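You operate a simulated robot arm through the tools that you are given. There is no shell and no other tool. Be economical: measure what you need, move in short steps, check, and stop when the job is done.

You run a simulated two-armed robot. Do the job below in one go: nothing can be reset, and whatever is moved stays where it is left.

JOB
Take the green can on the top of blue table two and put it away on the free edge of the cowling table. Take the green plate on the top of blue table two and put it away on the third board from the bottom of the grey shelf. Put the clear jug on the top of the fitting bench. Any order will do. Set down upright: green can, clear jug.

Only the result counts: the job must be done as asked and must still hold three seconds after the hand-in. Knocking over, shifting, dropping, spilling or breaking anything else fails it.

ROBOT AND FRAMES
Two 6-joint arms with two-finger parallel grippers on one trunk, on a base that drives. Base frame: it is fixed to the floor where the robot stands at the start and does not move with it; the origin is under the middle of the robot, x ahead of it, y to its left, z up. Readings come in mm, rad, newtons and seconds.
The left shoulder is at the start at [60, 187, 1172], the right one opposite. With the tool pointing down near the work surface each hand reaches from about 240 to 620 mm from the robot's upright axis, wherever it stands, measured 20 degrees to its own side. Places, roughly: clear jug [-5000, -15500, 1000]; free edge of the cowling table [8300, -4300, 800]; third board of the grey shelf [-4800, -17500, 1100]; top of the fitting bench [-7500, -15600, 900]. Payload 1.57 kg a hand.
Tool frame (each hand has its own): the origin (TCP) lies between the finger pads and is the grasp point; the fingertips stand 30 mm ahead of it; z points along the fingers, y is the line along which they close. The gripper opens to 110 mm. The fingers are 24 mm wide and 12 mm thick; the gripper's body (48 by 112 mm) begins 78 mm behind the TCP.
Orientation is that of the tool frame in the base frame, as a unit quaternion [x, y, z, w]. With the fingers straight down and closing along the base's y, the tool's x points along the base's -x, its y along +y and its z along -z.

CONTROLS
- The arms move only by the tool send_rows. It takes "left_steps", "right_steps" or both (then of equal length, played together; a hand with none holds still); each is a list of rows, each a list of 7 numbers: the turn, a rotation vector about the tool's x, y, z in rad, then the shift along the tool's x, y, z in mm, then the gripper command, from -1 (shut) to 1 (fully open), values between in proportion. In form: [[ax, ay, az, dx, dy, dz, claw], ...]. A call has 1 to 8 rows; each row shifts and turns the commanded pose from where the row before left it, along the tool's axes as they then stand. A row lasts 0.2 s, in which the tool goes at most 50 mm and 0.15 rad; a call with a longer step from one row to the next is refused whole, and so is a gripper value outside its range. A pose out of reach is approached as far as the arm can. The call stops where the force on the tool passes 40 N (or 10 N more than at its start, if that is more) or the arm is blocked; 0.2 s more then pass. The fingers move at their own pace (about 153 mm/s each) and stop on an object; they squeeze with about 23 N. The grip force told is the motor's: it shows also when the fingers shut on nothing. Time passes only in rows, and 0.2 s behind the last, so rows that do not move let the fingers close. It gives the time, the measured TCP pose, the force on the tool (base axes), the opening and the grip force at its end, in the units of the frame above (readings bear some noise), with the torque about the TCP (base axes, N m) and any sound that the robot's microphone picked up.
- Cameras (640 x 400 px; columns grow to the right, rows downward): "scene" is now at [20.2, 1, 1715.2]; the picture's right is [0.21, -0.98, 0.00], its down [-0.80, -0.17, -0.58] and it looks along [0.57, 0.12, -0.82] (base axes); focal length 275 px, centre (320, 200). "left" rides on the left gripper at [70, -16, -141] in its tool frame; the picture's right is [0.23, 0.97, 0.00], its down [-0.85, 0.20, -0.48] and it looks along [-0.47, 0.11, 0.88] (tool axes); focal length 222 px, centre (320, 200). "right" rides on the right gripper at [70, 16, -141] in its tool frame; the picture's right is [-0.23, 0.97, 0.00], its down [-0.86, -0.20, -0.48] and it looks along [-0.47, -0.11, 0.88] (tool axes); focal length 222 px, centre (320, 200).
- capture(camera): a new picture of that camera. The clock stands still meanwhile.
- lift_body(by): slides the trunk up (or, below 0, down) by that many mm; the arms and the scene camera ride with it, the base frame stays. It gives what a move gives, with no picture.
- steer(legs): drives the robot by 1 to 6 legs, each [ahead, left, turn to the left] in mm, mm and rad, along the robot's own axes; the way and the turn of a leg run together, so that a leg with both is an arc; at most 1500 mm and 3.142 rad a leg. The arms and the cameras ride along, it lands a little off, and it stops where it bumps. It gives what a move gives.
- aim_head(pan, tilt): turns the head with the scene camera to pan (to the left, within 1.501 rad either way) and tilt (down, from -0.506 to 1.204), counted from straight ahead of the robot. It gives what a move gives.
- point_at(camera, pixels): for up to 12 pixels [column, row] of the newest picture of that camera ("zoom" is the newest enlarged one), the place [x, y, z] in the base frame of the surface seen there, good to about 2 mm, but the place of the scene camera against the robot may be out by one fixed shift of up to 25 mm in any direction. The clock stands still meanwhile.
- zoom(camera, box): a new picture of the part [left, top, right, bottom] of that camera's present view, enlarged. The clock stands still meanwhile.
- finish_job(): hands the job in; it is judged then, once.

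Keep the steps short. Do not move on a guess: measure, check each grasp and each placing, and mend mistakes. In all there are 110 turns and 108 pictures (those below and enlarged ones count). Leave the grippers open and the arms clear of the work at the hand-in unless told otherwise, and finish with a single line.

The tools are called after ">>>" as a command line: name --argument value ..., lists and objects as JSON in quotes. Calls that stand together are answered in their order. send_rows: Moves the arms, as the interface text tells. Its arguments: {"type":"object","properties":{"left_steps":{"type":"array"},"right_steps":{"type":"array"}},"required":[]} The other tools are called the same way: lift_body (by) slides the trunk up or down; steer (legs) drives the base; aim_head (pan, tilt) turns the head that bears the scene camera; capture (camera) takes a picture; point_at (camera, pixels) gives the place of the surface under pixels of a picture; zoom (camera, box) takes an enlarged picture of a part of a camera's view; finish_job () hands the job in.

At the start:

```text
clock: 0.0
left_position: [385.7, 322.7, 1154.3]
left_tool_rot: [0.0, 1.0, 0.0, 0.0]
left_wrist_force: [0.1, 0.3, 0.2]
left_torque: [0.0, -0.01, 0.0]
left_width: 109.9
left_grasp_force: 0.0
right_position: [343.2, 15.0, 1094.0]
right_tool_rot: [0.0, 1.0, 0.0, 0.0]
right_wrist_force: [0.8, 0.0, -0.3]
right_torque: [0.01, -0.03, -0.02]
right_width: 110.1
right_grasp_force: 0.2
trunk travel left (down, up): [-800.0, 190.0]
robot x, y, heading: [0.6, -0.1, 0.005]
head pan, tilt: [0.209, 0.955]
```

scene: 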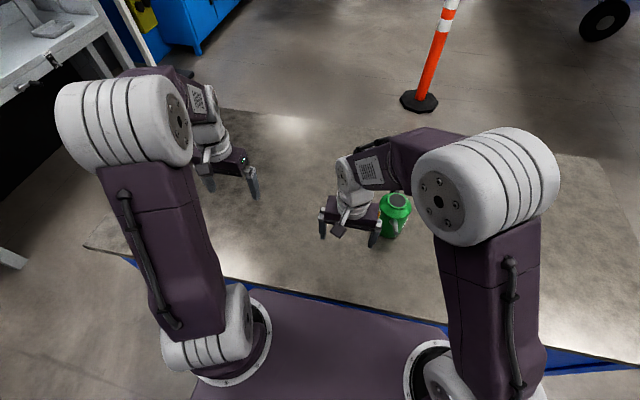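
right: 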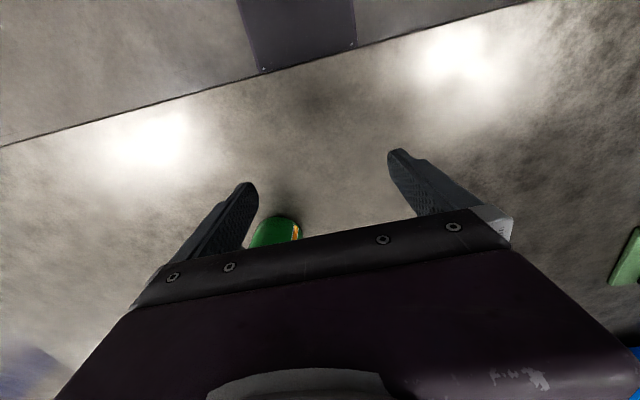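
left: 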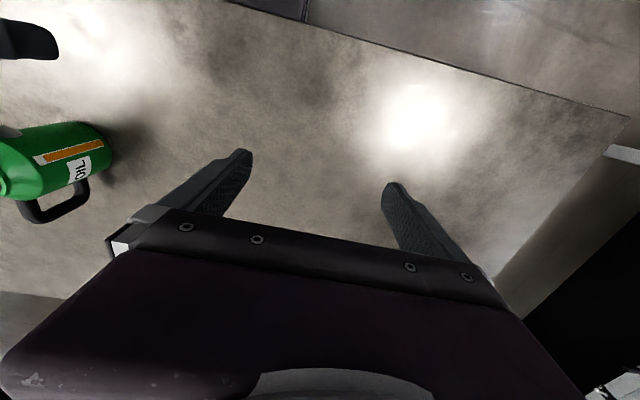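

I see the green can near the right hand and maybe a green plate further right. I look right and measure first.

>>> point_at --camera "scene" --pixels '[[398, 200], [390, 232], [395, 218], [300, 200], [250, 290], [600, 362], [480, 180], [600, 170], [120, 258], [420, 100]]'

>>> point_at --camera "right" --pixels '[[275, 235], [632, 262], [615, 275], [300, 110], [500, 100], [100, 200], [300, 30]]'

>>> point_at --camera "left" --pixels '[[90, 135], [60, 150], [70, 210], [85, 195], [20, 170], [300, 100], [420, 120], [20, 205], [5, 180]]'

>>> aim_head --pan -0.6 --tilt 0.8

>>> capture --camera "scene"

```text
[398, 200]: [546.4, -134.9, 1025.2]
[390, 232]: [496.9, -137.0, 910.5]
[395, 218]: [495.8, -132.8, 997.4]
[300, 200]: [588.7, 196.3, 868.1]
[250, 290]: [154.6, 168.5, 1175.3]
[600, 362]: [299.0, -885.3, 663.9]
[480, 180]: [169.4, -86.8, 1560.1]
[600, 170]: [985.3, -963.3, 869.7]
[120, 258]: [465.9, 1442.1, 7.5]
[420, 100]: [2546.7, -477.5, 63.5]
```

```text
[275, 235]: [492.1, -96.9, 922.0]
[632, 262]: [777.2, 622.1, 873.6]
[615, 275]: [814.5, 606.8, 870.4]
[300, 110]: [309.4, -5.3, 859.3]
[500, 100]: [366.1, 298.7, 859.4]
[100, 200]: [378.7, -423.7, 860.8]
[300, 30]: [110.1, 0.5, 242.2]
```

```text
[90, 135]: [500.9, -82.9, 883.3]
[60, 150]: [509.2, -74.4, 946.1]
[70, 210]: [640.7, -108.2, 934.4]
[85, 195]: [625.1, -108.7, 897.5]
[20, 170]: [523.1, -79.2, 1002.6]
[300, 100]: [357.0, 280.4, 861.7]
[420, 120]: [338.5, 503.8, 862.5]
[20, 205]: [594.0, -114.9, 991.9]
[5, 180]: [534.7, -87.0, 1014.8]
```

```text
clock: 1.1
left_position: [387.1, 321.3, 1153.1]
left_tool_rot: [0.001, 1.0, 0.0, 0.001]
left_wrist_force: [0.7, -0.6, 0.0]
left_torque: [0.0, 0.01, -0.01]
left_width: 109.9
left_grasp_force: 0.1
right_position: [343.5, 16.8, 1094.1]
right_tool_rot: [-0.001, 1.0, 0.0, 0.0]
right_wrist_force: [0.5, 0.8, -0.3]
right_torque: [-0.01, -0.02, 0.0]
right_width: 110.0
right_grasp_force: 0.0
trunk travel left (down, up): [-800.0, 190.0]
robot x, y, heading: [1.8, -0.3, 0.003]
head pan, tilt: [-0.6, 0.799]
```

```text
104 pictures are left
```

scene: 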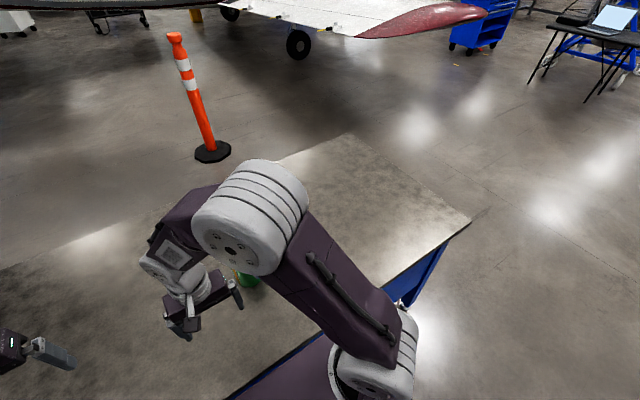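

>>> aim_head --pan 0.7 --tilt 0.8

>>> capture --camera "scene"

>>> aim_head --pan 0.0 --tilt 0.1

>>> capture --camera "scene"

>>> aim_head --pan -1.2 --tilt 0.1

>>> capture --camera "scene"

```text
clock: 2.6
left_position: [386.3, 322.0, 1154.2]
left_tool_rot: [0.001, 1.0, 0.0, -0.001]
left_wrist_force: [1.0, -0.9, 0.2]
left_torque: [0.02, -0.03, 0.02]
left_width: 110.0
left_grasp_force: 0.1
right_position: [343.5, 15.6, 1092.9]
right_tool_rot: [0.0, 1.0, 0.0, 0.0]
right_wrist_force: [-0.5, -0.1, -0.7]
right_torque: [0.0, 0.01, 0.01]
right_width: 109.8
right_grasp_force: 0.0
trunk travel left (down, up): [-800.0, 190.0]
robot x, y, heading: [-0.1, -2.7, 0.003]
head pan, tilt: [0.7, 0.799]
```

```text
103 pictures are left
```

scene: 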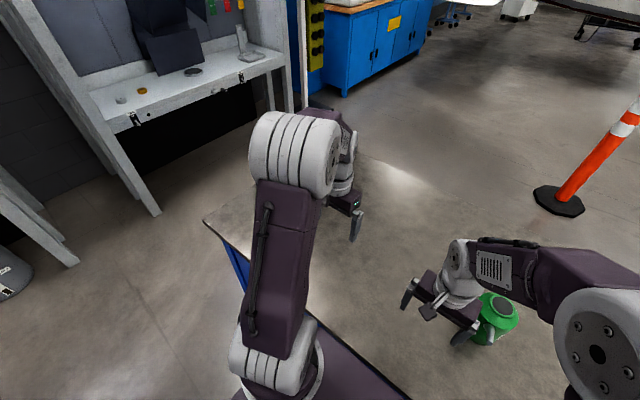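

```text
clock: 3.7
left_position: [387.5, 322.4, 1153.9]
left_tool_rot: [0.0, 1.0, 0.0, 0.001]
left_wrist_force: [0.0, -1.5, 0.5]
left_torque: [-0.02, 0.0, 0.01]
left_width: 109.9
left_grasp_force: 0.0
right_position: [344.7, 15.8, 1094.2]
right_tool_rot: [-0.001, 1.0, 0.0, 0.0]
right_wrist_force: [0.0, -0.2, -0.5]
right_torque: [0.0, 0.0, -0.03]
right_width: 110.0
right_grasp_force: 0.0
trunk travel left (down, up): [-800.0, 190.0]
robot x, y, heading: [-6.6, 0.9, -0.002]
head pan, tilt: [0.0, 0.099]
```

```text
102 pictures are left
```

scene: 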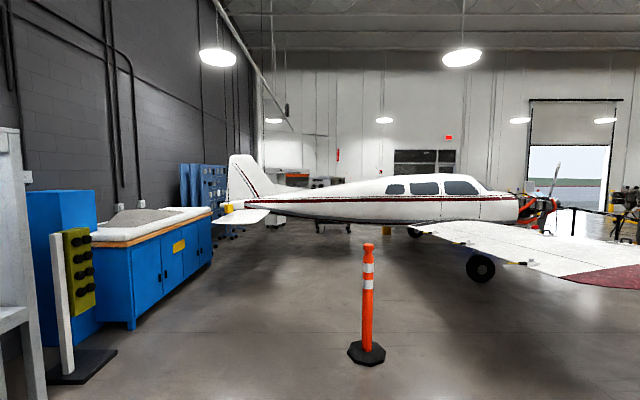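

```text
clock: 5.1
left_position: [386.7, 322.0, 1154.7]
left_tool_rot: [0.0, 1.0, 0.0, 0.0]
left_wrist_force: [0.1, -0.3, 0.9]
left_torque: [-0.02, 0.02, 0.01]
left_width: 109.9
left_grasp_force: 0.1
right_position: [343.8, 15.8, 1093.5]
right_tool_rot: [0.0, 1.0, 0.001, 0.0]
right_wrist_force: [0.6, -0.1, -0.1]
right_torque: [0.01, -0.03, -0.01]
right_width: 110.1
right_grasp_force: 0.0
trunk travel left (down, up): [-800.0, 190.0]
robot x, y, heading: [-1.2, 0.8, 0.003]
head pan, tilt: [-1.201, 0.099]
```

```text
101 pictures are left
```

scene: 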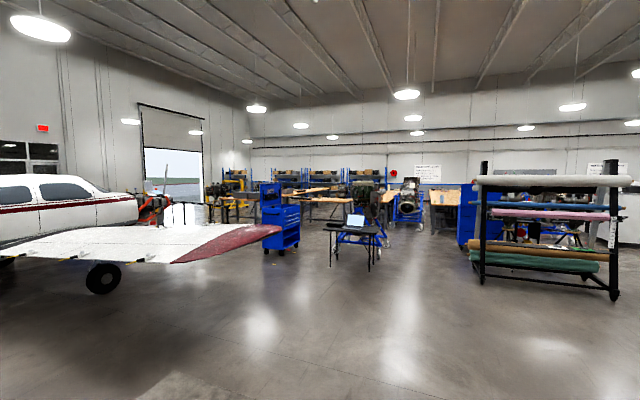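

>>> zoom --camera "left" --box '[0, 100, 160, 240]'

>>> aim_head --pan 0.1 --tilt 0.8

>>> send_rows --left_steps '[[0, 0, 0, 0, 40, -30, 1], [0, 0, 0, 0, 40, 0, 1], [0, 0, 0, 0, 40, 0, 1], [0, 0, 0, 0, 40, 0, 1]]' --right_steps '[[0, 0, 0, 45, 0, 0, 1], [0, 0, 0, 0, -40, 0, 1], [0, 0, 0, 0, -40, 0, 1], [0, 0, 0, 0, -40, 0, 1]]'

>>> capture --camera "right"

>>> capture --camera "scene"

>>> capture --camera "left"

```text
2.86 times, centred on (80, 170) of left
```

zoom: 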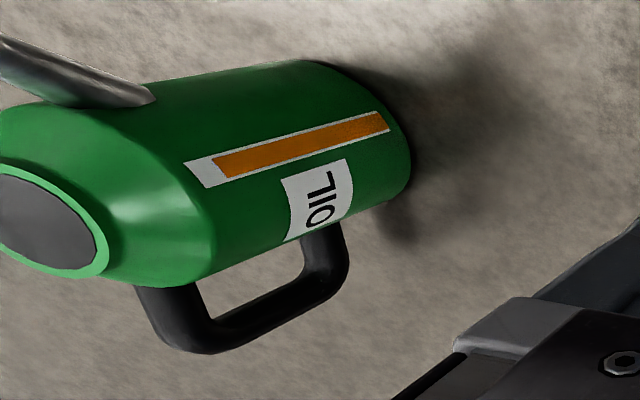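

```text
clock: 6.5
left_position: [386.7, 322.5, 1153.0]
left_tool_rot: [0.001, 1.0, 0.0, 0.001]
left_wrist_force: [0.3, 0.4, 0.0]
left_torque: [0.0, 0.0, -0.03]
left_width: 110.2
left_grasp_force: 0.0
right_position: [343.0, 15.3, 1094.4]
right_tool_rot: [0.0, 1.0, 0.0, 0.0]
right_wrist_force: [0.2, -0.3, 0.2]
right_torque: [0.01, -0.02, 0.01]
right_width: 110.1
right_grasp_force: 0.1
trunk travel left (down, up): [-800.0, 190.0]
robot x, y, heading: [-4.1, -0.2, -0.001]
head pan, tilt: [0.099, 0.799]
```

```text
clock: 7.5
left_position: [384.7, 486.6, 1185.1]
left_tool_rot: [0.001, 1.0, -0.001, 0.0]
left_wrist_force: [-1.1, -0.2, 0.2]
left_torque: [-0.02, -0.04, -0.01]
left_width: 110.4
left_grasp_force: 0.0
right_position: [296.4, -105.0, 1094.2]
right_tool_rot: [-0.001, 1.0, 0.0, 0.0]
right_wrist_force: [-0.6, -0.2, -0.3]
right_torque: [0.02, -0.05, 0.01]
right_width: 109.9
right_grasp_force: 0.1
trunk travel left (down, up): [-800.0, 190.0]
robot x, y, heading: [2.8, -2.4, 0.005]
head pan, tilt: [0.099, 0.799]
```

```text
99 pictures are left
```

right: 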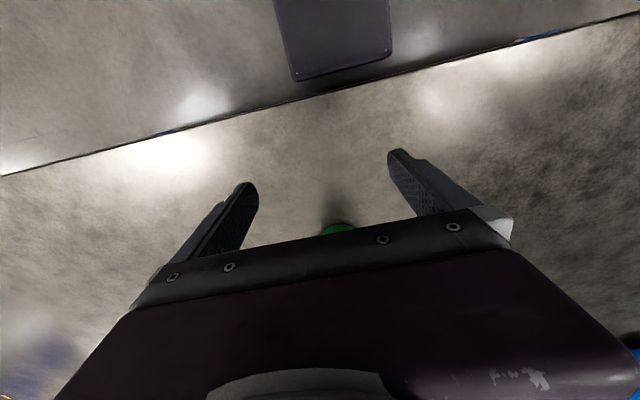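

```text
98 pictures are left
```

scene: 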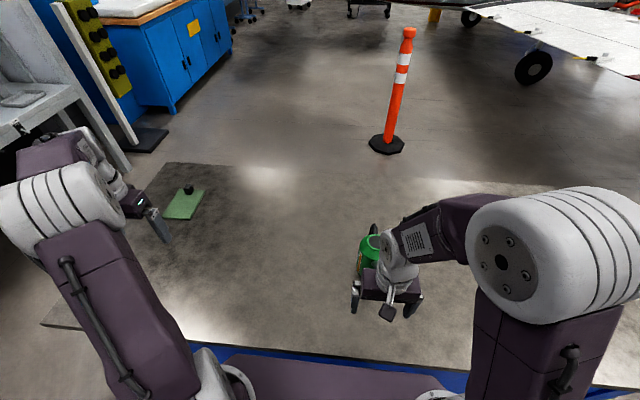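

```text
97 pictures are left
```

left: 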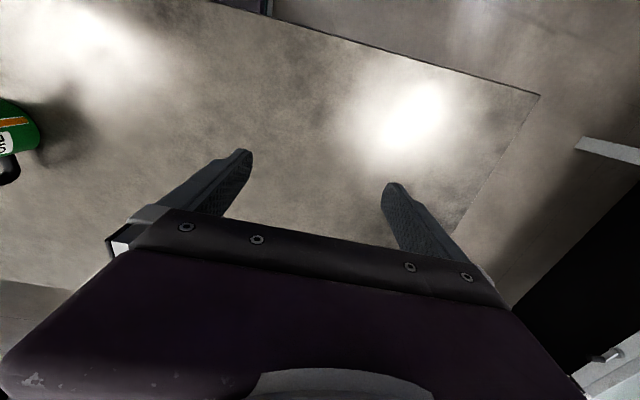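

The green plate shows with a black knob near scene px (185,205). Zoom in on it and on the can.

>>> zoom --camera "scene" --box '[145, 170, 225, 230]'

>>> point_at --camera "zoom" --pixels '[[350, 140], [348, 185], [348, 165], [250, 340], [400, 300], [320, 350], [150, 345], [395, 370], [460, 160], [280, 150]]'

>>> zoom --camera "scene" --box '[330, 215, 440, 325]'

```text
6.67 times, centred on (185, 200) of scene
```

zoom: 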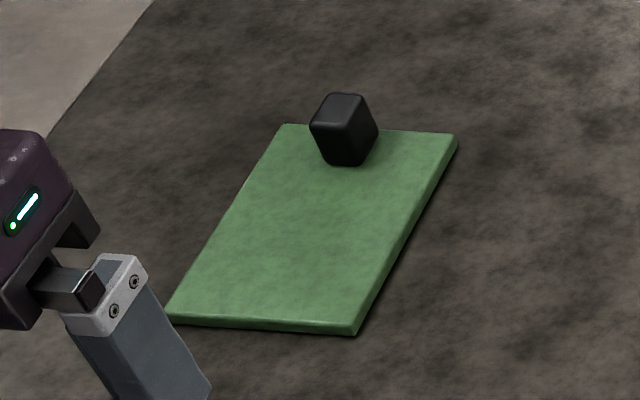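

```text
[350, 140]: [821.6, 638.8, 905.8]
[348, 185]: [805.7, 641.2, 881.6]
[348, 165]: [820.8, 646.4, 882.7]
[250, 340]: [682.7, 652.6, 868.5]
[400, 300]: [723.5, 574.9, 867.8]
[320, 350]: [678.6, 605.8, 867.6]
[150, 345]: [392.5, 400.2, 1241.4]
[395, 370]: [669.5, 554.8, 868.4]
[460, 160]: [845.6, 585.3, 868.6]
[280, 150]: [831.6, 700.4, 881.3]
```

```text
3.64 times, centred on (385, 270) of scene
```

zoom: 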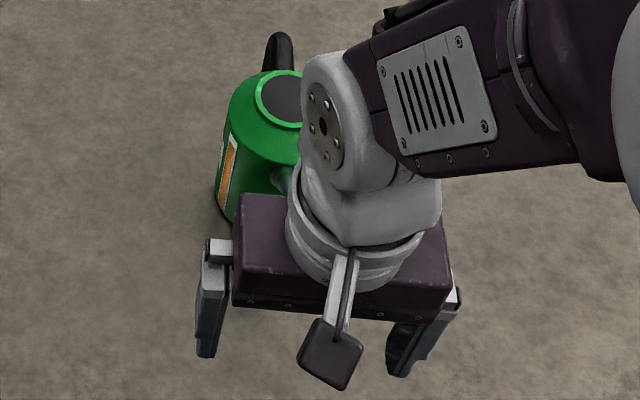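

>>> send_rows --right_steps '[[0, 0, 0, 0, -50, 0, 1], [0, 0, 0, 0, -50, 0, 1], [0, 0, 0, 0, -50, 0, 1], [0, 0, 0, 0, -50, 0, 1]]'

>>> zoom --camera "scene" --box '[320, 200, 440, 310]'

>>> zoom --camera "left" --box '[0, 60, 120, 200]'

```text
clock: 8.6
left_position: [386.4, 483.1, 1184.9]
left_tool_rot: [0.0, 1.0, 0.001, -0.001]
left_wrist_force: [-0.1, -0.5, 0.4]
left_torque: [0.07, 0.01, -0.01]
left_width: 110.0
left_grasp_force: 0.1
right_position: [298.1, -307.7, 1094.0]
right_tool_rot: [0.0, 1.0, 0.001, -0.001]
right_wrist_force: [0.4, -0.1, 0.0]
right_torque: [0.03, 0.01, 0.0]
right_width: 110.1
right_grasp_force: 0.0
trunk travel left (down, up): [-800.0, 190.0]
robot x, y, heading: [-0.7, 4.0, -0.004]
head pan, tilt: [0.099, 0.799]
```

```text
3.64 times, centred on (380, 255) of scene
```

zoom: 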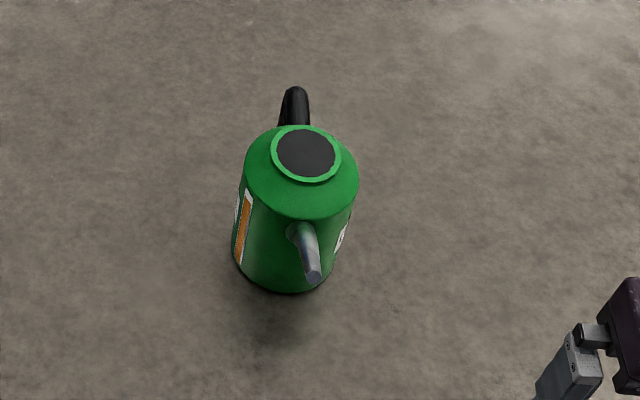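

```text
2.86 times, centred on (60, 130) of left
```

zoom: 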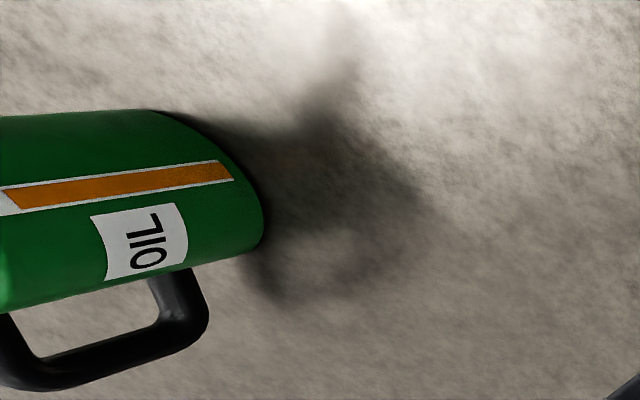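

>>> zoom --camera "scene" --box '[320, 200, 440, 310]'

>>> point_at --camera "zoom" --pixels '[[307, 153], [305, 131], [305, 179], [278, 155], [336, 155], [250, 165], [353, 182], [296, 95], [292, 115], [313, 272], [285, 285], [302, 235]]'

>>> point_at --camera "left" --pixels '[[15, 105], [30, 125], [38, 140], [25, 145], [10, 150], [15, 170], [5, 180], [28, 165]]'

```text
3.64 times, centred on (380, 255) of scene
```

zoom: 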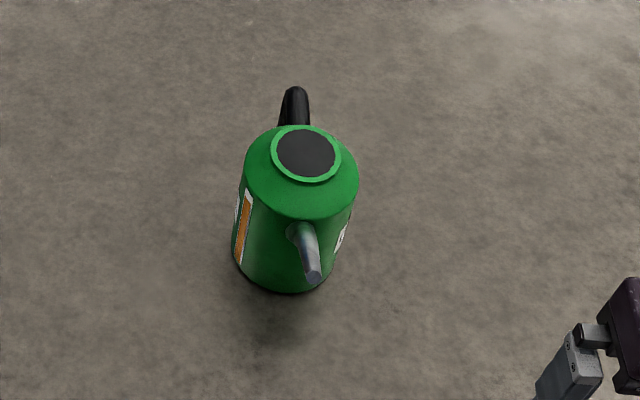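

```text
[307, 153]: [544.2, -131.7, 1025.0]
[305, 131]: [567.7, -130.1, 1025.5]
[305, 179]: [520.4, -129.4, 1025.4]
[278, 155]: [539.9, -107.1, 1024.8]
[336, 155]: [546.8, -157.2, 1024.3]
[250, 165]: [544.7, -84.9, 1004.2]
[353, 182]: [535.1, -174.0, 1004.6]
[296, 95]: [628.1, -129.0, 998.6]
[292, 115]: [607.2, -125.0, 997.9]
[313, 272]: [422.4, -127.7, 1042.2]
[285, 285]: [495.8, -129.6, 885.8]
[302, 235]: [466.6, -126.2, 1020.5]
```

```text
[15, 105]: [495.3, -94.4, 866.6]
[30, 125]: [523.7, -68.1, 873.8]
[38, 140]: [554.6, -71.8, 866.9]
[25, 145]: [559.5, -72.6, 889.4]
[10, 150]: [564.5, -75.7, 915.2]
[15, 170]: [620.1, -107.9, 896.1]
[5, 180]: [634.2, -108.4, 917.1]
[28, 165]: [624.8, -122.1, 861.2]
```

>>> capture --camera "scene"

>>> point_at --camera "scene" --pixels '[[172, 166], [300, 172], [45, 322], [560, 183], [300, 362], [128, 172], [148, 145], [385, 150], [230, 130], [60, 140], [175, 100], [40, 80]]'

```text
91 pictures are left
```

scene: 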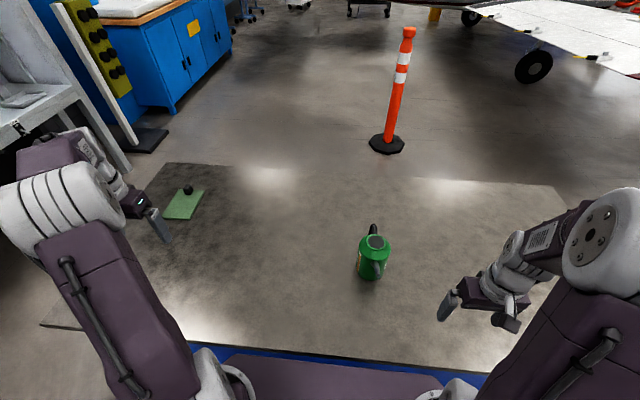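

```text
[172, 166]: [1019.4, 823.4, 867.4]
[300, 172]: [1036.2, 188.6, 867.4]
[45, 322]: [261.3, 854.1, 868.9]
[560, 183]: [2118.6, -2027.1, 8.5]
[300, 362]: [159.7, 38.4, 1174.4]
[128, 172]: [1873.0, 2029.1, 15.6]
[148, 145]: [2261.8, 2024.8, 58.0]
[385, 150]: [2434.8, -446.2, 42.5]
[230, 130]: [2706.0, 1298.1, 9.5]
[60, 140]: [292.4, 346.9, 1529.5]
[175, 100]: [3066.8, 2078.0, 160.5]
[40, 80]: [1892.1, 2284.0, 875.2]
```

Can: body centre by hand-camera frame about (538, -114), Ø≈95. I bring the right hand over it, still above.

>>> send_rows --right_steps '[[0, 0, 0, -34, 28, -10, 1], [0, 0, 0, -34, 28, 0, 1], [0, 0, 0, -34, 28, 0, 1], [0, 0, 0, -34, 28, 0, 1], [0, 0, 0, -34, 28, 0, 1], [0, 0, 0, -34, 28, 0, 1], [0, 0, 0, -36, 26, 0, 1], [0, 0, 0, 0, 0, 0, 1]]'

>>> capture --camera "right"

>>> capture --camera "scene"

```text
clock: 10.3
left_position: [385.8, 484.4, 1185.1]
left_tool_rot: [0.0, 1.0, 0.0, 0.0]
left_wrist_force: [-0.4, 0.1, 0.6]
left_torque: [0.0, 0.01, -0.02]
left_width: 109.9
left_grasp_force: 0.0
right_position: [538.7, -110.7, 1103.7]
right_tool_rot: [0.0, 1.0, -0.001, 0.001]
right_wrist_force: [-0.5, -0.2, 0.2]
right_torque: [0.02, -0.02, 0.0]
right_width: 110.1
right_grasp_force: 0.1
trunk travel left (down, up): [-800.0, 190.0]
robot x, y, heading: [-1.2, 2.1, 0.001]
head pan, tilt: [0.099, 0.799]
```

```text
90 pictures are left
```

right: 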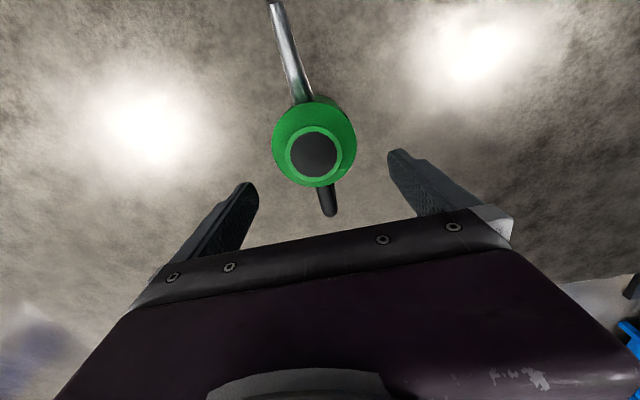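

```text
89 pictures are left
```

scene: 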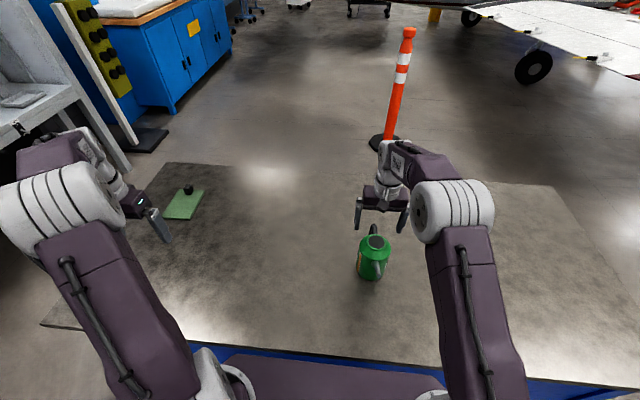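

The right hand's camera now sees the can; I measure its cap and rim in that frame.

>>> point_at --camera "right" --pixels '[[314, 154], [275, 148], [353, 145], [313, 104], [290, 152], [337, 150], [314, 129], [318, 183], [300, 92], [328, 205]]'

```text
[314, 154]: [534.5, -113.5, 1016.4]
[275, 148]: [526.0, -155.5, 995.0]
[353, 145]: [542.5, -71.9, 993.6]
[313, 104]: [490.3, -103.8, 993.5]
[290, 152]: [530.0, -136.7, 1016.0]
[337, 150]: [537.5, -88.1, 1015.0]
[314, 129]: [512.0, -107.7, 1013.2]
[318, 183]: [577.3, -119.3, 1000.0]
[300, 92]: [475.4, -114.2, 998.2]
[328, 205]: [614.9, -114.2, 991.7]
```

>>> send_rows --right_steps '[[0, 0, 0, 2, -2, 20, 1], [0, 0, 0, 0, 0, 30, 1], [0, 0, 0, 0, 0, 25, 1], [0, 0, 0, 0, 0, 25, 1], [0, 0, 0, 0, 0, 20, 1], [0, 0, 0, 0, 0, 16, 1], [0, 0, 0, 0, 0, 14, 1], [0, 0, 0, 0, 0, 0, 1]]'

>>> capture --camera "right"

```text
clock: 12.2
left_position: [386.6, 483.4, 1185.7]
left_tool_rot: [0.0, 1.0, 0.0, 0.0]
left_wrist_force: [0.0, 0.3, -0.6]
left_torque: [0.03, 0.01, -0.01]
left_width: 109.8
left_grasp_force: 0.1
right_position: [535.5, -113.4, 953.3]
right_tool_rot: [-0.001, 1.0, 0.001, 0.0]
right_wrist_force: [0.1, 0.0, 0.1]
right_torque: [0.0, -0.02, 0.02]
right_width: 110.1
right_grasp_force: 0.0
trunk travel left (down, up): [-800.0, 190.0]
robot x, y, heading: [-1.5, -3.5, 0.001]
head pan, tilt: [0.099, 0.799]
```

```text
88 pictures are left
```

right: 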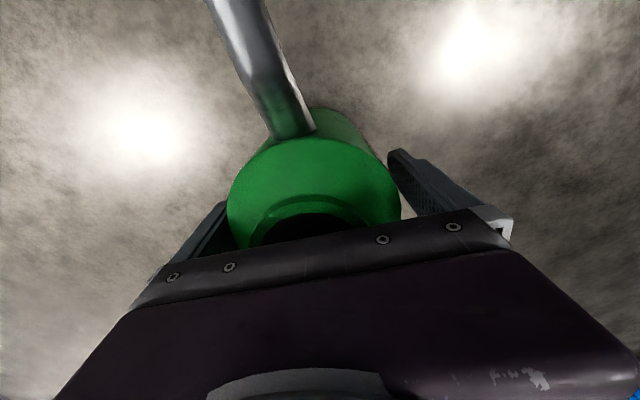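

The can sits centred between the fingers. Close, then lift a little.

>>> send_rows --right_steps '[[0, 0, 0, 0, 0, 0, 0.5], [0, 0, 0, 0, 0, 0, -1], [0, 0, 0, 0, 0, 0, -1], [0, 0, 0, 0, 0, 0, -1]]'

>>> send_rows --right_steps '[[0, 0, 0, 0, 0, -10, -1], [0, 0, 0, 0, 0, -30, -1], [0, 0, 0, 0, 0, -40, -1], [0, 0, 0, 0, 0, -40, -1], [0, 0, 0, 0, 0, 0, -1]]'

>>> capture --camera "scene"

```text
clock: 13.2
left_position: [387.6, 483.8, 1185.6]
left_tool_rot: [0.001, 1.0, 0.0, 0.001]
left_wrist_force: [-0.4, -0.4, 0.5]
left_torque: [0.04, 0.03, -0.01]
left_width: 109.9
left_grasp_force: 0.1
right_position: [535.7, -112.8, 953.6]
right_tool_rot: [0.0, 1.0, 0.0, 0.0]
right_wrist_force: [-0.4, 0.5, -0.7]
right_torque: [0.09, 0.03, 0.04]
right_width: 97.3
right_grasp_force: 22.9
trunk travel left (down, up): [-800.0, 190.0]
robot x, y, heading: [-1.8, -0.5, -0.001]
head pan, tilt: [0.099, 0.799]
```

```text
clock: 14.3
left_position: [387.8, 483.3, 1184.2]
left_tool_rot: [-0.001, 1.0, 0.0, 0.0]
left_wrist_force: [0.7, -0.1, 0.1]
left_torque: [-0.03, 0.01, 0.01]
left_width: 109.9
left_grasp_force: 0.0
right_position: [538.0, -113.4, 1076.4]
right_tool_rot: [-0.001, 1.0, 0.0, 0.0]
right_wrist_force: [0.5, 0.5, -2.5]
right_torque: [0.0, 0.03, 0.0]
right_width: 97.4
right_grasp_force: 23.2
trunk travel left (down, up): [-800.0, 190.0]
robot x, y, heading: [-3.4, 1.1, -0.004]
head pan, tilt: [0.099, 0.799]
```

```text
87 pictures are left
```

scene: 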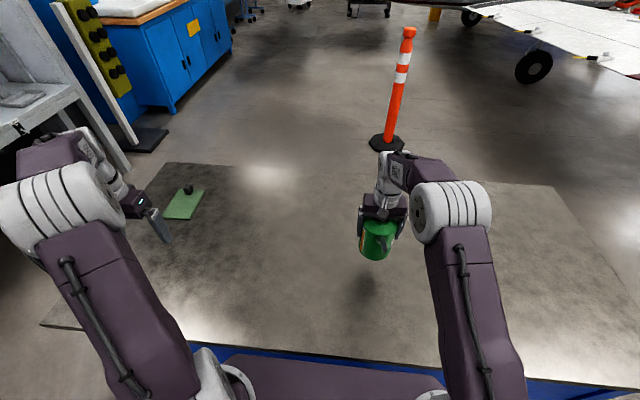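

Can held (97 mm, light). Draw the right hand in for travel, the left in too, and look to the left.

>>> send_rows --right_steps '[[0, 0, 0, 35, -18, -5, -1], [0, 0, 0, 35, -18, 0, -1], [0, 0, 0, 35, -18, 0, -1], [0, 0, 0, 35, -18, 0, -1], [0, 0, 0, 35, -18, 0, -1], [0, 0, 0, 35, -18, 0, -1]]' --left_steps '[[0, 0, 0, 15, -45, 0, 1], [0, 0, 0, 15, -45, 0, 1], [0, 0, 0, 15, -45, 0, 1], [0, 0, 0, 15, -45, 0, 1], [0, 0, 0, 0, 0, 0, 1], [0, 0, 0, 0, 0, 0, 1]]'

>>> aim_head --pan 1.2 --tilt 0.6

>>> capture --camera "scene"

>>> point_at --camera "scene" --pixels '[[100, 250], [200, 200], [60, 300], [300, 150], [350, 100], [400, 150], [150, 350], [20, 330], [480, 120]]'

```text
clock: 15.8
left_position: [326.5, 303.0, 1186.5]
left_tool_rot: [0.0, 1.0, 0.0, 0.0]
left_wrist_force: [-0.1, -0.1, -0.5]
left_torque: [0.01, -0.03, 0.0]
left_width: 110.1
left_grasp_force: 0.1
right_position: [325.0, -218.6, 1079.7]
right_tool_rot: [0.0, 1.0, 0.0, 0.002]
right_wrist_force: [-0.5, 0.3, -2.5]
right_torque: [-0.02, -0.03, 0.01]
right_width: 97.6
right_grasp_force: 23.2
trunk travel left (down, up): [-800.0, 190.0]
robot x, y, heading: [-1.8, -0.6, 0.0]
head pan, tilt: [0.099, 0.799]
```

```text
clock: 17.1
left_position: [326.2, 300.9, 1185.8]
left_tool_rot: [0.0, 1.0, 0.001, 0.0]
left_wrist_force: [0.1, 0.2, -0.1]
left_torque: [-0.02, 0.01, 0.0]
left_width: 110.2
left_grasp_force: 0.1
right_position: [326.8, -218.7, 1077.8]
right_tool_rot: [0.0, 1.0, 0.0, 0.0]
right_wrist_force: [-0.4, -0.2, -1.6]
right_torque: [-0.02, -0.04, 0.01]
right_width: 97.5
right_grasp_force: 23.1
trunk travel left (down, up): [-800.0, 190.0]
robot x, y, heading: [-2.5, -1.5, 0.002]
head pan, tilt: [1.201, 0.6]
```

```text
86 pictures are left
```

scene: 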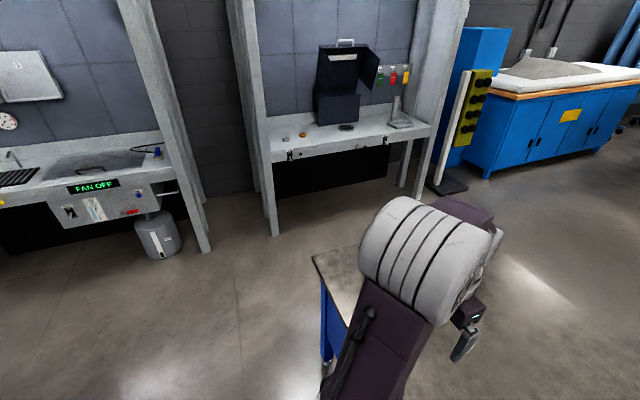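

```text
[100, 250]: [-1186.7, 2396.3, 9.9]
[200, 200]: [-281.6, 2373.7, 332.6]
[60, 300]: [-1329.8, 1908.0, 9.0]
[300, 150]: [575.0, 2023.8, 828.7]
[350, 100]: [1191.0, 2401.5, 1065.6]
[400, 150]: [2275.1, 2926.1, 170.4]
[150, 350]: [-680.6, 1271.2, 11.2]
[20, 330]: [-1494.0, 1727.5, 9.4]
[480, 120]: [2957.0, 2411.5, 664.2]
```

Clear gap of about 1.2 m left of the table. Drive round to the table's left end facing -y.

>>> steer --legs '[[-100, 0, 0], [0, 1250, 0], [0, 0, -1.571], [0, 745, 0]]'

>>> aim_head --pan 0.1 --tilt 0.9

>>> capture --camera "scene"

```text
clock: 31.5
left_position: [969.5, 833.0, 1185.5]
left_tool_rot: [0.723, 0.69, 0.0, 0.001]
left_wrist_force: [-0.3, 0.2, -0.1]
left_torque: [-0.01, 0.0, -0.03]
left_width: 109.9
left_grasp_force: 0.1
right_position: [449.3, 857.9, 1076.8]
right_tool_rot: [0.724, 0.69, 0.001, 0.0]
right_wrist_force: [-0.8, 0.6, -1.7]
right_torque: [0.03, 0.02, 0.0]
right_width: 97.6
right_grasp_force: 22.8
trunk travel left (down, up): [-800.0, 190.0]
robot x, y, heading: [685.3, 1174.5, -1.617]
head pan, tilt: [1.201, 0.6]
```

```text
clock: 32.8
left_position: [969.7, 833.8, 1184.6]
left_tool_rot: [0.724, 0.69, 0.0, 0.001]
left_wrist_force: [-0.6, -0.9, -0.4]
left_torque: [0.01, -0.01, -0.02]
left_width: 110.0
left_grasp_force: 0.1
right_position: [448.9, 857.2, 1077.5]
right_tool_rot: [0.724, 0.69, 0.0, -0.001]
right_wrist_force: [0.1, 0.1, -2.6]
right_torque: [-0.01, -0.01, 0.02]
right_width: 97.4
right_grasp_force: 22.7
trunk travel left (down, up): [-800.0, 190.0]
robot x, y, heading: [684.0, 1176.0, -1.617]
head pan, tilt: [0.099, 0.901]
```

```text
85 pictures are left
```

scene: 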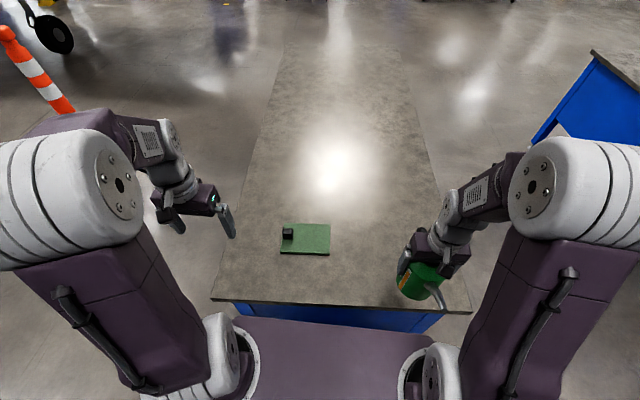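

>>> zoom --camera "scene" --box '[270, 212, 340, 262]'

>>> point_at --camera "zoom" --pixels '[[160, 152], [125, 145], [205, 150], [160, 135], [163, 182], [160, 213], [125, 260], [200, 240], [490, 125], [520, 385], [95, 370], [120, 125]]'

```text
8.00 times, centred on (305, 237) of scene
```

zoom: 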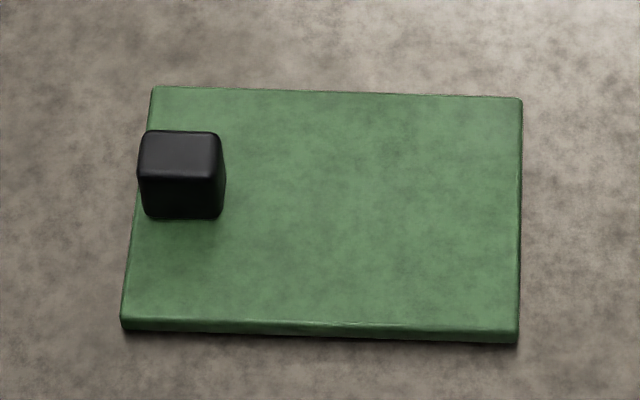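

```text
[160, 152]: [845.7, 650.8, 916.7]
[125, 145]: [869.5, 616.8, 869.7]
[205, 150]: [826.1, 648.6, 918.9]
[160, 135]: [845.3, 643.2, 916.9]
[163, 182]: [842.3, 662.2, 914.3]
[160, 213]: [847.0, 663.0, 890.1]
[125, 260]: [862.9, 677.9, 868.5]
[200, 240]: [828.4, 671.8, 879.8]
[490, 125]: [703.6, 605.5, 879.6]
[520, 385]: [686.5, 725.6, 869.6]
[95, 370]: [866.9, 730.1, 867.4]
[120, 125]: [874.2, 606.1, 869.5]
```

Knob is near (840, 655), plate aligned with the table. Bring the left hand over it, staying high, to measure with the hand camera.

>>> send_rows --left_steps '[[0, 0, 0, -36, -23, 0, 1], [0, 0, 0, -36, -23, 0, 1], [0, 0, 0, -36, -23, 15, 1], [0, 0, 0, -36, -23, 25, 1], [0, 0, 0, -38, -24, 25, 1], [0, 0, 0, 0, 0, 25, 1], [0, 0, 0, 0, 0, 0, 1]]'

>>> zoom --camera "left" --box '[200, 60, 440, 210]'

```text
refused: row 5 steps farther than a row can; nothing moved
```

```text
2.67 times, centred on (320, 135) of left
```

zoom: 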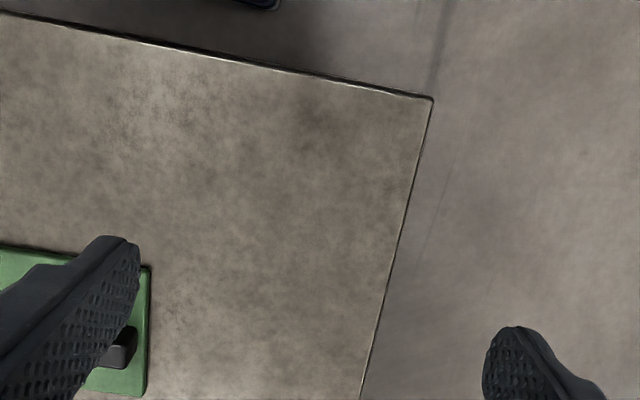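

>>> send_rows --left_steps '[[0, 0, 0, -36, -23, 0, 1], [0, 0, 0, -36, -23, 0, 1], [0, 0, 0, -36, -23, 15, 1], [0, 0, 0, -36, -23, 20, 1], [0, 0, 0, -36, -23, 20, 1], [0, 0, 0, 0, 0, 35, 1], [0, 0, 0, 0, 0, 0, 1]]'

>>> zoom --camera "left" --box '[200, 60, 440, 210]'

```text
clock: 34.4
left_position: [845.9, 658.5, 1095.3]
left_tool_rot: [0.724, 0.69, 0.0, 0.001]
left_wrist_force: [0.0, 0.6, 1.1]
left_torque: [0.01, -0.05, 0.03]
left_width: 110.3
left_grasp_force: 0.1
right_position: [449.6, 859.2, 1077.9]
right_tool_rot: [0.724, 0.69, 0.001, 0.001]
right_wrist_force: [0.4, 0.3, -2.1]
right_torque: [-0.01, 0.02, -0.02]
right_width: 97.6
right_grasp_force: 23.0
trunk travel left (down, up): [-800.0, 190.0]
robot x, y, heading: [685.2, 1172.0, -1.618]
head pan, tilt: [0.099, 0.901]
```

```text
2.67 times, centred on (320, 135) of left
```

zoom: 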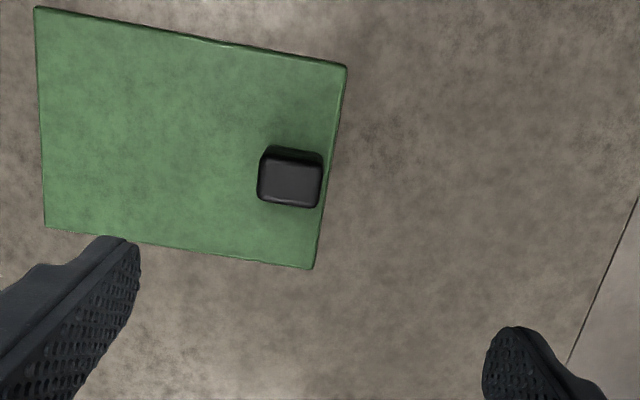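

>>> point_at --camera "zoom" --pixels '[[290, 180], [268, 178], [316, 182], [290, 165], [290, 198], [290, 152], [60, 25], [50, 218], [335, 80], [308, 260], [200, 150], [450, 250]]'

```text
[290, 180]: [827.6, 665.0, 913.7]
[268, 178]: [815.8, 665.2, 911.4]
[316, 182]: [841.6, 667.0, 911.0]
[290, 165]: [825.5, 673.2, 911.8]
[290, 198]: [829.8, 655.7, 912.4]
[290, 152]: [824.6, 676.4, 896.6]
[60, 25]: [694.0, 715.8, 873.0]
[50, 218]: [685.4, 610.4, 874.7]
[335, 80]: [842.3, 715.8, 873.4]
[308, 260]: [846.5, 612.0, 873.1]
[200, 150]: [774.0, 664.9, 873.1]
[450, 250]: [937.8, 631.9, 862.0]
```

>>> send_rows --left_steps '[[0, 0, -0.048, 5, -17.5, 20, 1], [0, 0, 0, 0, 0, 40, 0.4], [0, 0, 0, 0, 0, 40, 0.4], [0, 0, 0, 0, 0, 40, 0.4], [0, 0, 0, 0, 0, 25, 0.4], [0, 0, 0, 0, 0, 15, 0.4], [0, 0, 0, 0, 0, 8, 0.4], [0, 0, 0, 0, 0, 0, 0.4]]'

>>> capture --camera "left"

```text
clock: 36.2
left_position: [828.5, 664.0, 907.3]
left_tool_rot: [0.707, 0.707, 0.0, 0.0]
left_wrist_force: [0.3, 0.4, -0.1]
left_torque: [0.02, -0.02, 0.03]
left_width: 76.8
left_grasp_force: 0.0
right_position: [450.2, 858.1, 1079.5]
right_tool_rot: [0.724, 0.69, 0.0, 0.001]
right_wrist_force: [-0.6, -0.3, -3.2]
right_torque: [-0.01, 0.0, 0.02]
right_width: 97.2
right_grasp_force: 22.8
trunk travel left (down, up): [-800.0, 190.0]
robot x, y, heading: [682.0, 1174.4, -1.621]
head pan, tilt: [0.099, 0.901]
```

```text
81 pictures are left
```

left: 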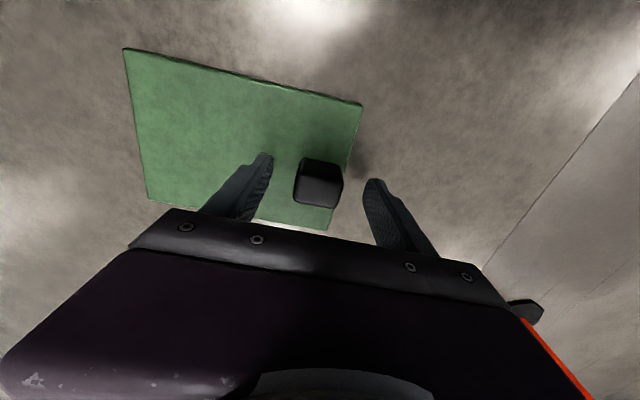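

>>> send_rows --left_steps '[[0, 0, 0, 0, 0, 0, -0.2], [0, 0, 0, 0, 0, 0, -1], [0, 0, 0, 0, 0, 0, -1], [0, 0, 0, 0, 0, 0, -1]]'

>>> send_rows --left_steps '[[0, 0, 0, 0, 0, -5, -1], [0, 0, 0, 0, 0, -15, -1], [0, 0, 0, 0, 0, -30, -1], [0, 0, 0, 0, 0, -40, -1], [0, 0, 0, 0, 0, -40, -1], [0, 0, 0, 0, 0, -40, -1], [0, 0, 0, 0, 0, 0, -1]]'

>>> capture --camera "scene"

>>> capture --camera "left"

```text
clock: 37.2
left_position: [829.1, 664.0, 909.2]
left_tool_rot: [0.707, 0.707, 0.0, 0.0]
left_wrist_force: [0.3, -1.4, 0.4]
left_torque: [-0.12, 0.12, 0.22]
left_width: 34.7
left_grasp_force: 22.7
right_position: [449.6, 858.3, 1077.6]
right_tool_rot: [0.724, 0.69, -0.001, 0.001]
right_wrist_force: [-0.4, 0.5, -1.8]
right_torque: [0.01, 0.0, 0.02]
right_width: 97.4
right_grasp_force: 22.7
trunk travel left (down, up): [-800.0, 190.0]
robot x, y, heading: [684.6, 1175.4, -1.619]
head pan, tilt: [0.099, 0.901]
```

```text
clock: 38.8
left_position: [826.9, 662.5, 1077.8]
left_tool_rot: [0.707, 0.707, 0.0, 0.0]
left_wrist_force: [-0.3, 0.4, -5.7]
left_torque: [0.0, -0.32, 0.04]
left_width: 34.9
left_grasp_force: 23.5
right_position: [449.7, 856.7, 1077.9]
right_tool_rot: [0.724, 0.69, 0.001, 0.0]
right_wrist_force: [-0.1, 0.6, -1.4]
right_torque: [0.01, 0.0, -0.03]
right_width: 97.2
right_grasp_force: 23.4
trunk travel left (down, up): [-800.0, 190.0]
robot x, y, heading: [681.5, 1171.3, -1.61]
head pan, tilt: [0.099, 0.901]
```

```text
80 pictures are left
```

scene: 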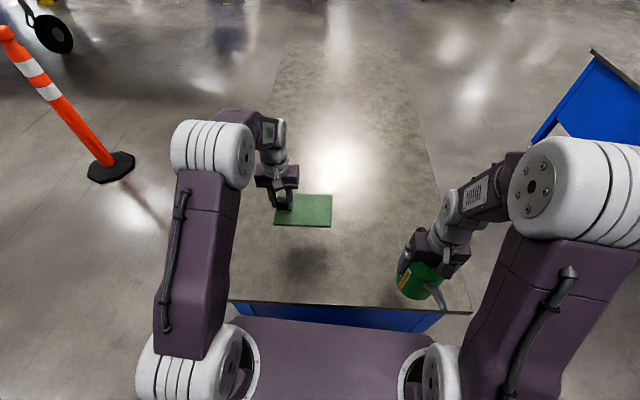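

```text
79 pictures are left
```

left: 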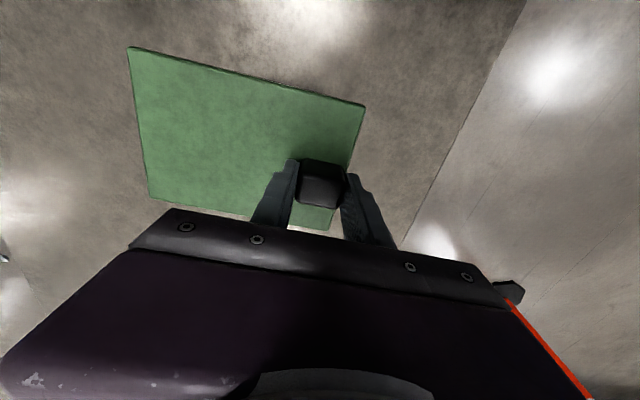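

>>> send_rows --left_steps '[[0, 0, 0, 32, 20, 0, -1], [0, 0, 0, 32, 20, 0, -1], [0, 0, 0, 32, 20, 0, -1], [0, 0, 0, 32, 20, 0, -1], [0, 0, 0, 32, 20, 0, -1]]'

>>> steer --legs '[[0, 1000, 0], [0, 0, 1.1]]'

>>> aim_head --pan 0.0 --tilt 0.2

>>> capture --camera "scene"

```text
clock: 40.0
left_position: [930.5, 826.0, 1076.6]
left_tool_rot: [0.707, 0.707, -0.001, 0.001]
left_wrist_force: [-0.3, -0.1, -6.6]
left_torque: [-0.01, -0.31, -0.03]
left_width: 34.8
left_grasp_force: 23.1
right_position: [448.9, 857.9, 1079.6]
right_tool_rot: [0.723, 0.69, 0.0, 0.0]
right_wrist_force: [0.6, 0.2, -2.3]
right_torque: [-0.06, 0.05, 0.03]
right_width: 97.5
right_grasp_force: 22.9
trunk travel left (down, up): [-800.0, 190.0]
robot x, y, heading: [682.0, 1173.9, -1.616]
head pan, tilt: [0.099, 0.901]
```

```text
clock: 47.9
left_position: [2085.7, 1183.2, 1076.2]
left_tool_rot: [0.233, 0.973, 0.0, 0.001]
left_wrist_force: [0.4, -0.2, -5.4]
left_torque: [0.29, -0.12, -0.01]
left_width: 34.9
left_grasp_force: 23.5
right_position: [1837.3, 771.4, 1077.3]
right_tool_rot: [0.255, 0.967, 0.0, 0.0]
right_wrist_force: [0.2, 0.3, -2.4]
right_torque: [0.02, 0.03, -0.01]
right_width: 97.6
right_grasp_force: 23.0
trunk travel left (down, up): [-800.0, 190.0]
robot x, y, heading: [1659.3, 1118.4, -0.514]
head pan, tilt: [0.099, 0.901]
```

```text
clock: 49.0
left_position: [2085.8, 1183.3, 1077.1]
left_tool_rot: [0.233, 0.973, -0.001, 0.0]
left_wrist_force: [0.2, 0.3, -6.4]
left_torque: [0.29, -0.14, 0.0]
left_width: 34.8
left_grasp_force: 23.3
right_position: [1837.8, 770.8, 1077.8]
right_tool_rot: [0.255, 0.967, 0.0, 0.001]
right_wrist_force: [0.9, 0.9, -2.8]
right_torque: [0.01, -0.02, -0.01]
right_width: 97.5
right_grasp_force: 22.4
trunk travel left (down, up): [-800.0, 190.0]
robot x, y, heading: [1661.6, 1120.5, -0.52]
head pan, tilt: [0.0, 0.201]
```

```text
78 pictures are left
```

scene: 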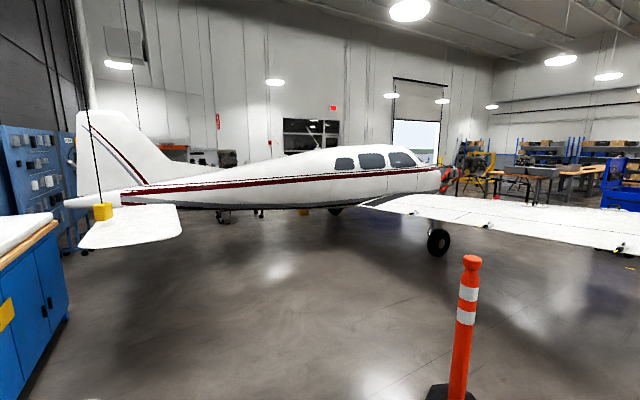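

>>> point_at --camera "scene" --pixels '[[438, 243], [335, 209], [180, 240], [635, 252], [400, 170], [300, 190], [220, 218], [260, 216], [505, 200], [540, 185], [440, 180], [340, 230]]'

>>> zoom --camera "scene" --box '[420, 130, 640, 260]'

>>> zoom --camera "scene" --box '[180, 130, 440, 260]'

```text
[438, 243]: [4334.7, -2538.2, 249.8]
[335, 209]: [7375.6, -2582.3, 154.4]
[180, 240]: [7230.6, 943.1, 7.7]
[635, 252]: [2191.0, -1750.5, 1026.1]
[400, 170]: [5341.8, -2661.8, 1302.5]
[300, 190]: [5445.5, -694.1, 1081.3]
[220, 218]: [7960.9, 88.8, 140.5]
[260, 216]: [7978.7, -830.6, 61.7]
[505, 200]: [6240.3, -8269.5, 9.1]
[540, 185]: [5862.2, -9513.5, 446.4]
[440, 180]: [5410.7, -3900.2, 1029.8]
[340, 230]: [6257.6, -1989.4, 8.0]
```

```text
2.91 times, centred on (530, 195) of scene
```

zoom: 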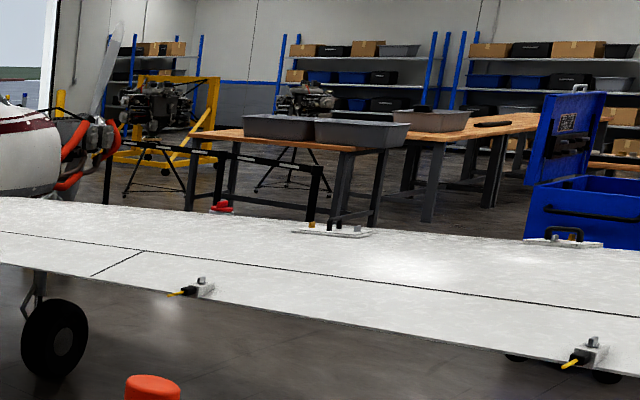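

```text
2.46 times, centred on (310, 195) of scene
```

zoom: 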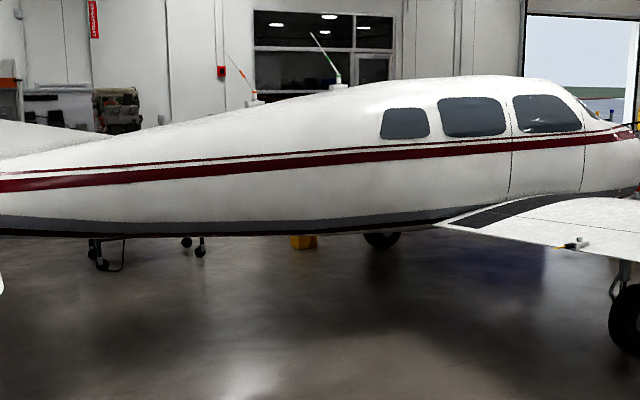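

The cowling table lies beyond the aeroplane; I must round the near wing tip. Drive down between table two and the pylon.

>>> steer --legs '[[0, 0, -1.05], [1300, 0, 0]]'

>>> capture --camera "scene"

```text
clock: 58.4
left_position: [1912.9, -547.3, 1076.7]
left_tool_rot: [0.69, 0.724, -0.001, 0.0]
left_wrist_force: [0.3, -0.5, -6.1]
left_torque: [-0.02, -0.35, 0.0]
left_width: 34.7
left_grasp_force: 22.8
right_position: [1430.7, -535.7, 1077.5]
right_tool_rot: [0.707, 0.707, 0.0, 0.0]
right_wrist_force: [-0.8, 0.2, -2.0]
right_torque: [-0.01, -0.01, -0.03]
right_width: 97.2
right_grasp_force: 22.7
trunk travel left (down, up): [-800.0, 190.0]
robot x, y, heading: [1649.9, -208.4, -1.57]
head pan, tilt: [0.0, 0.201]
```

```text
75 pictures are left
```

scene: 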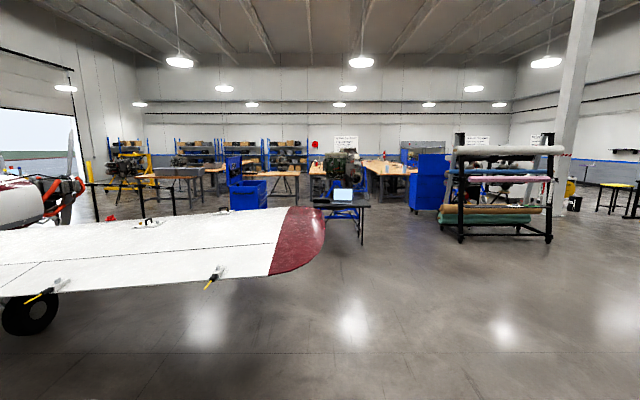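

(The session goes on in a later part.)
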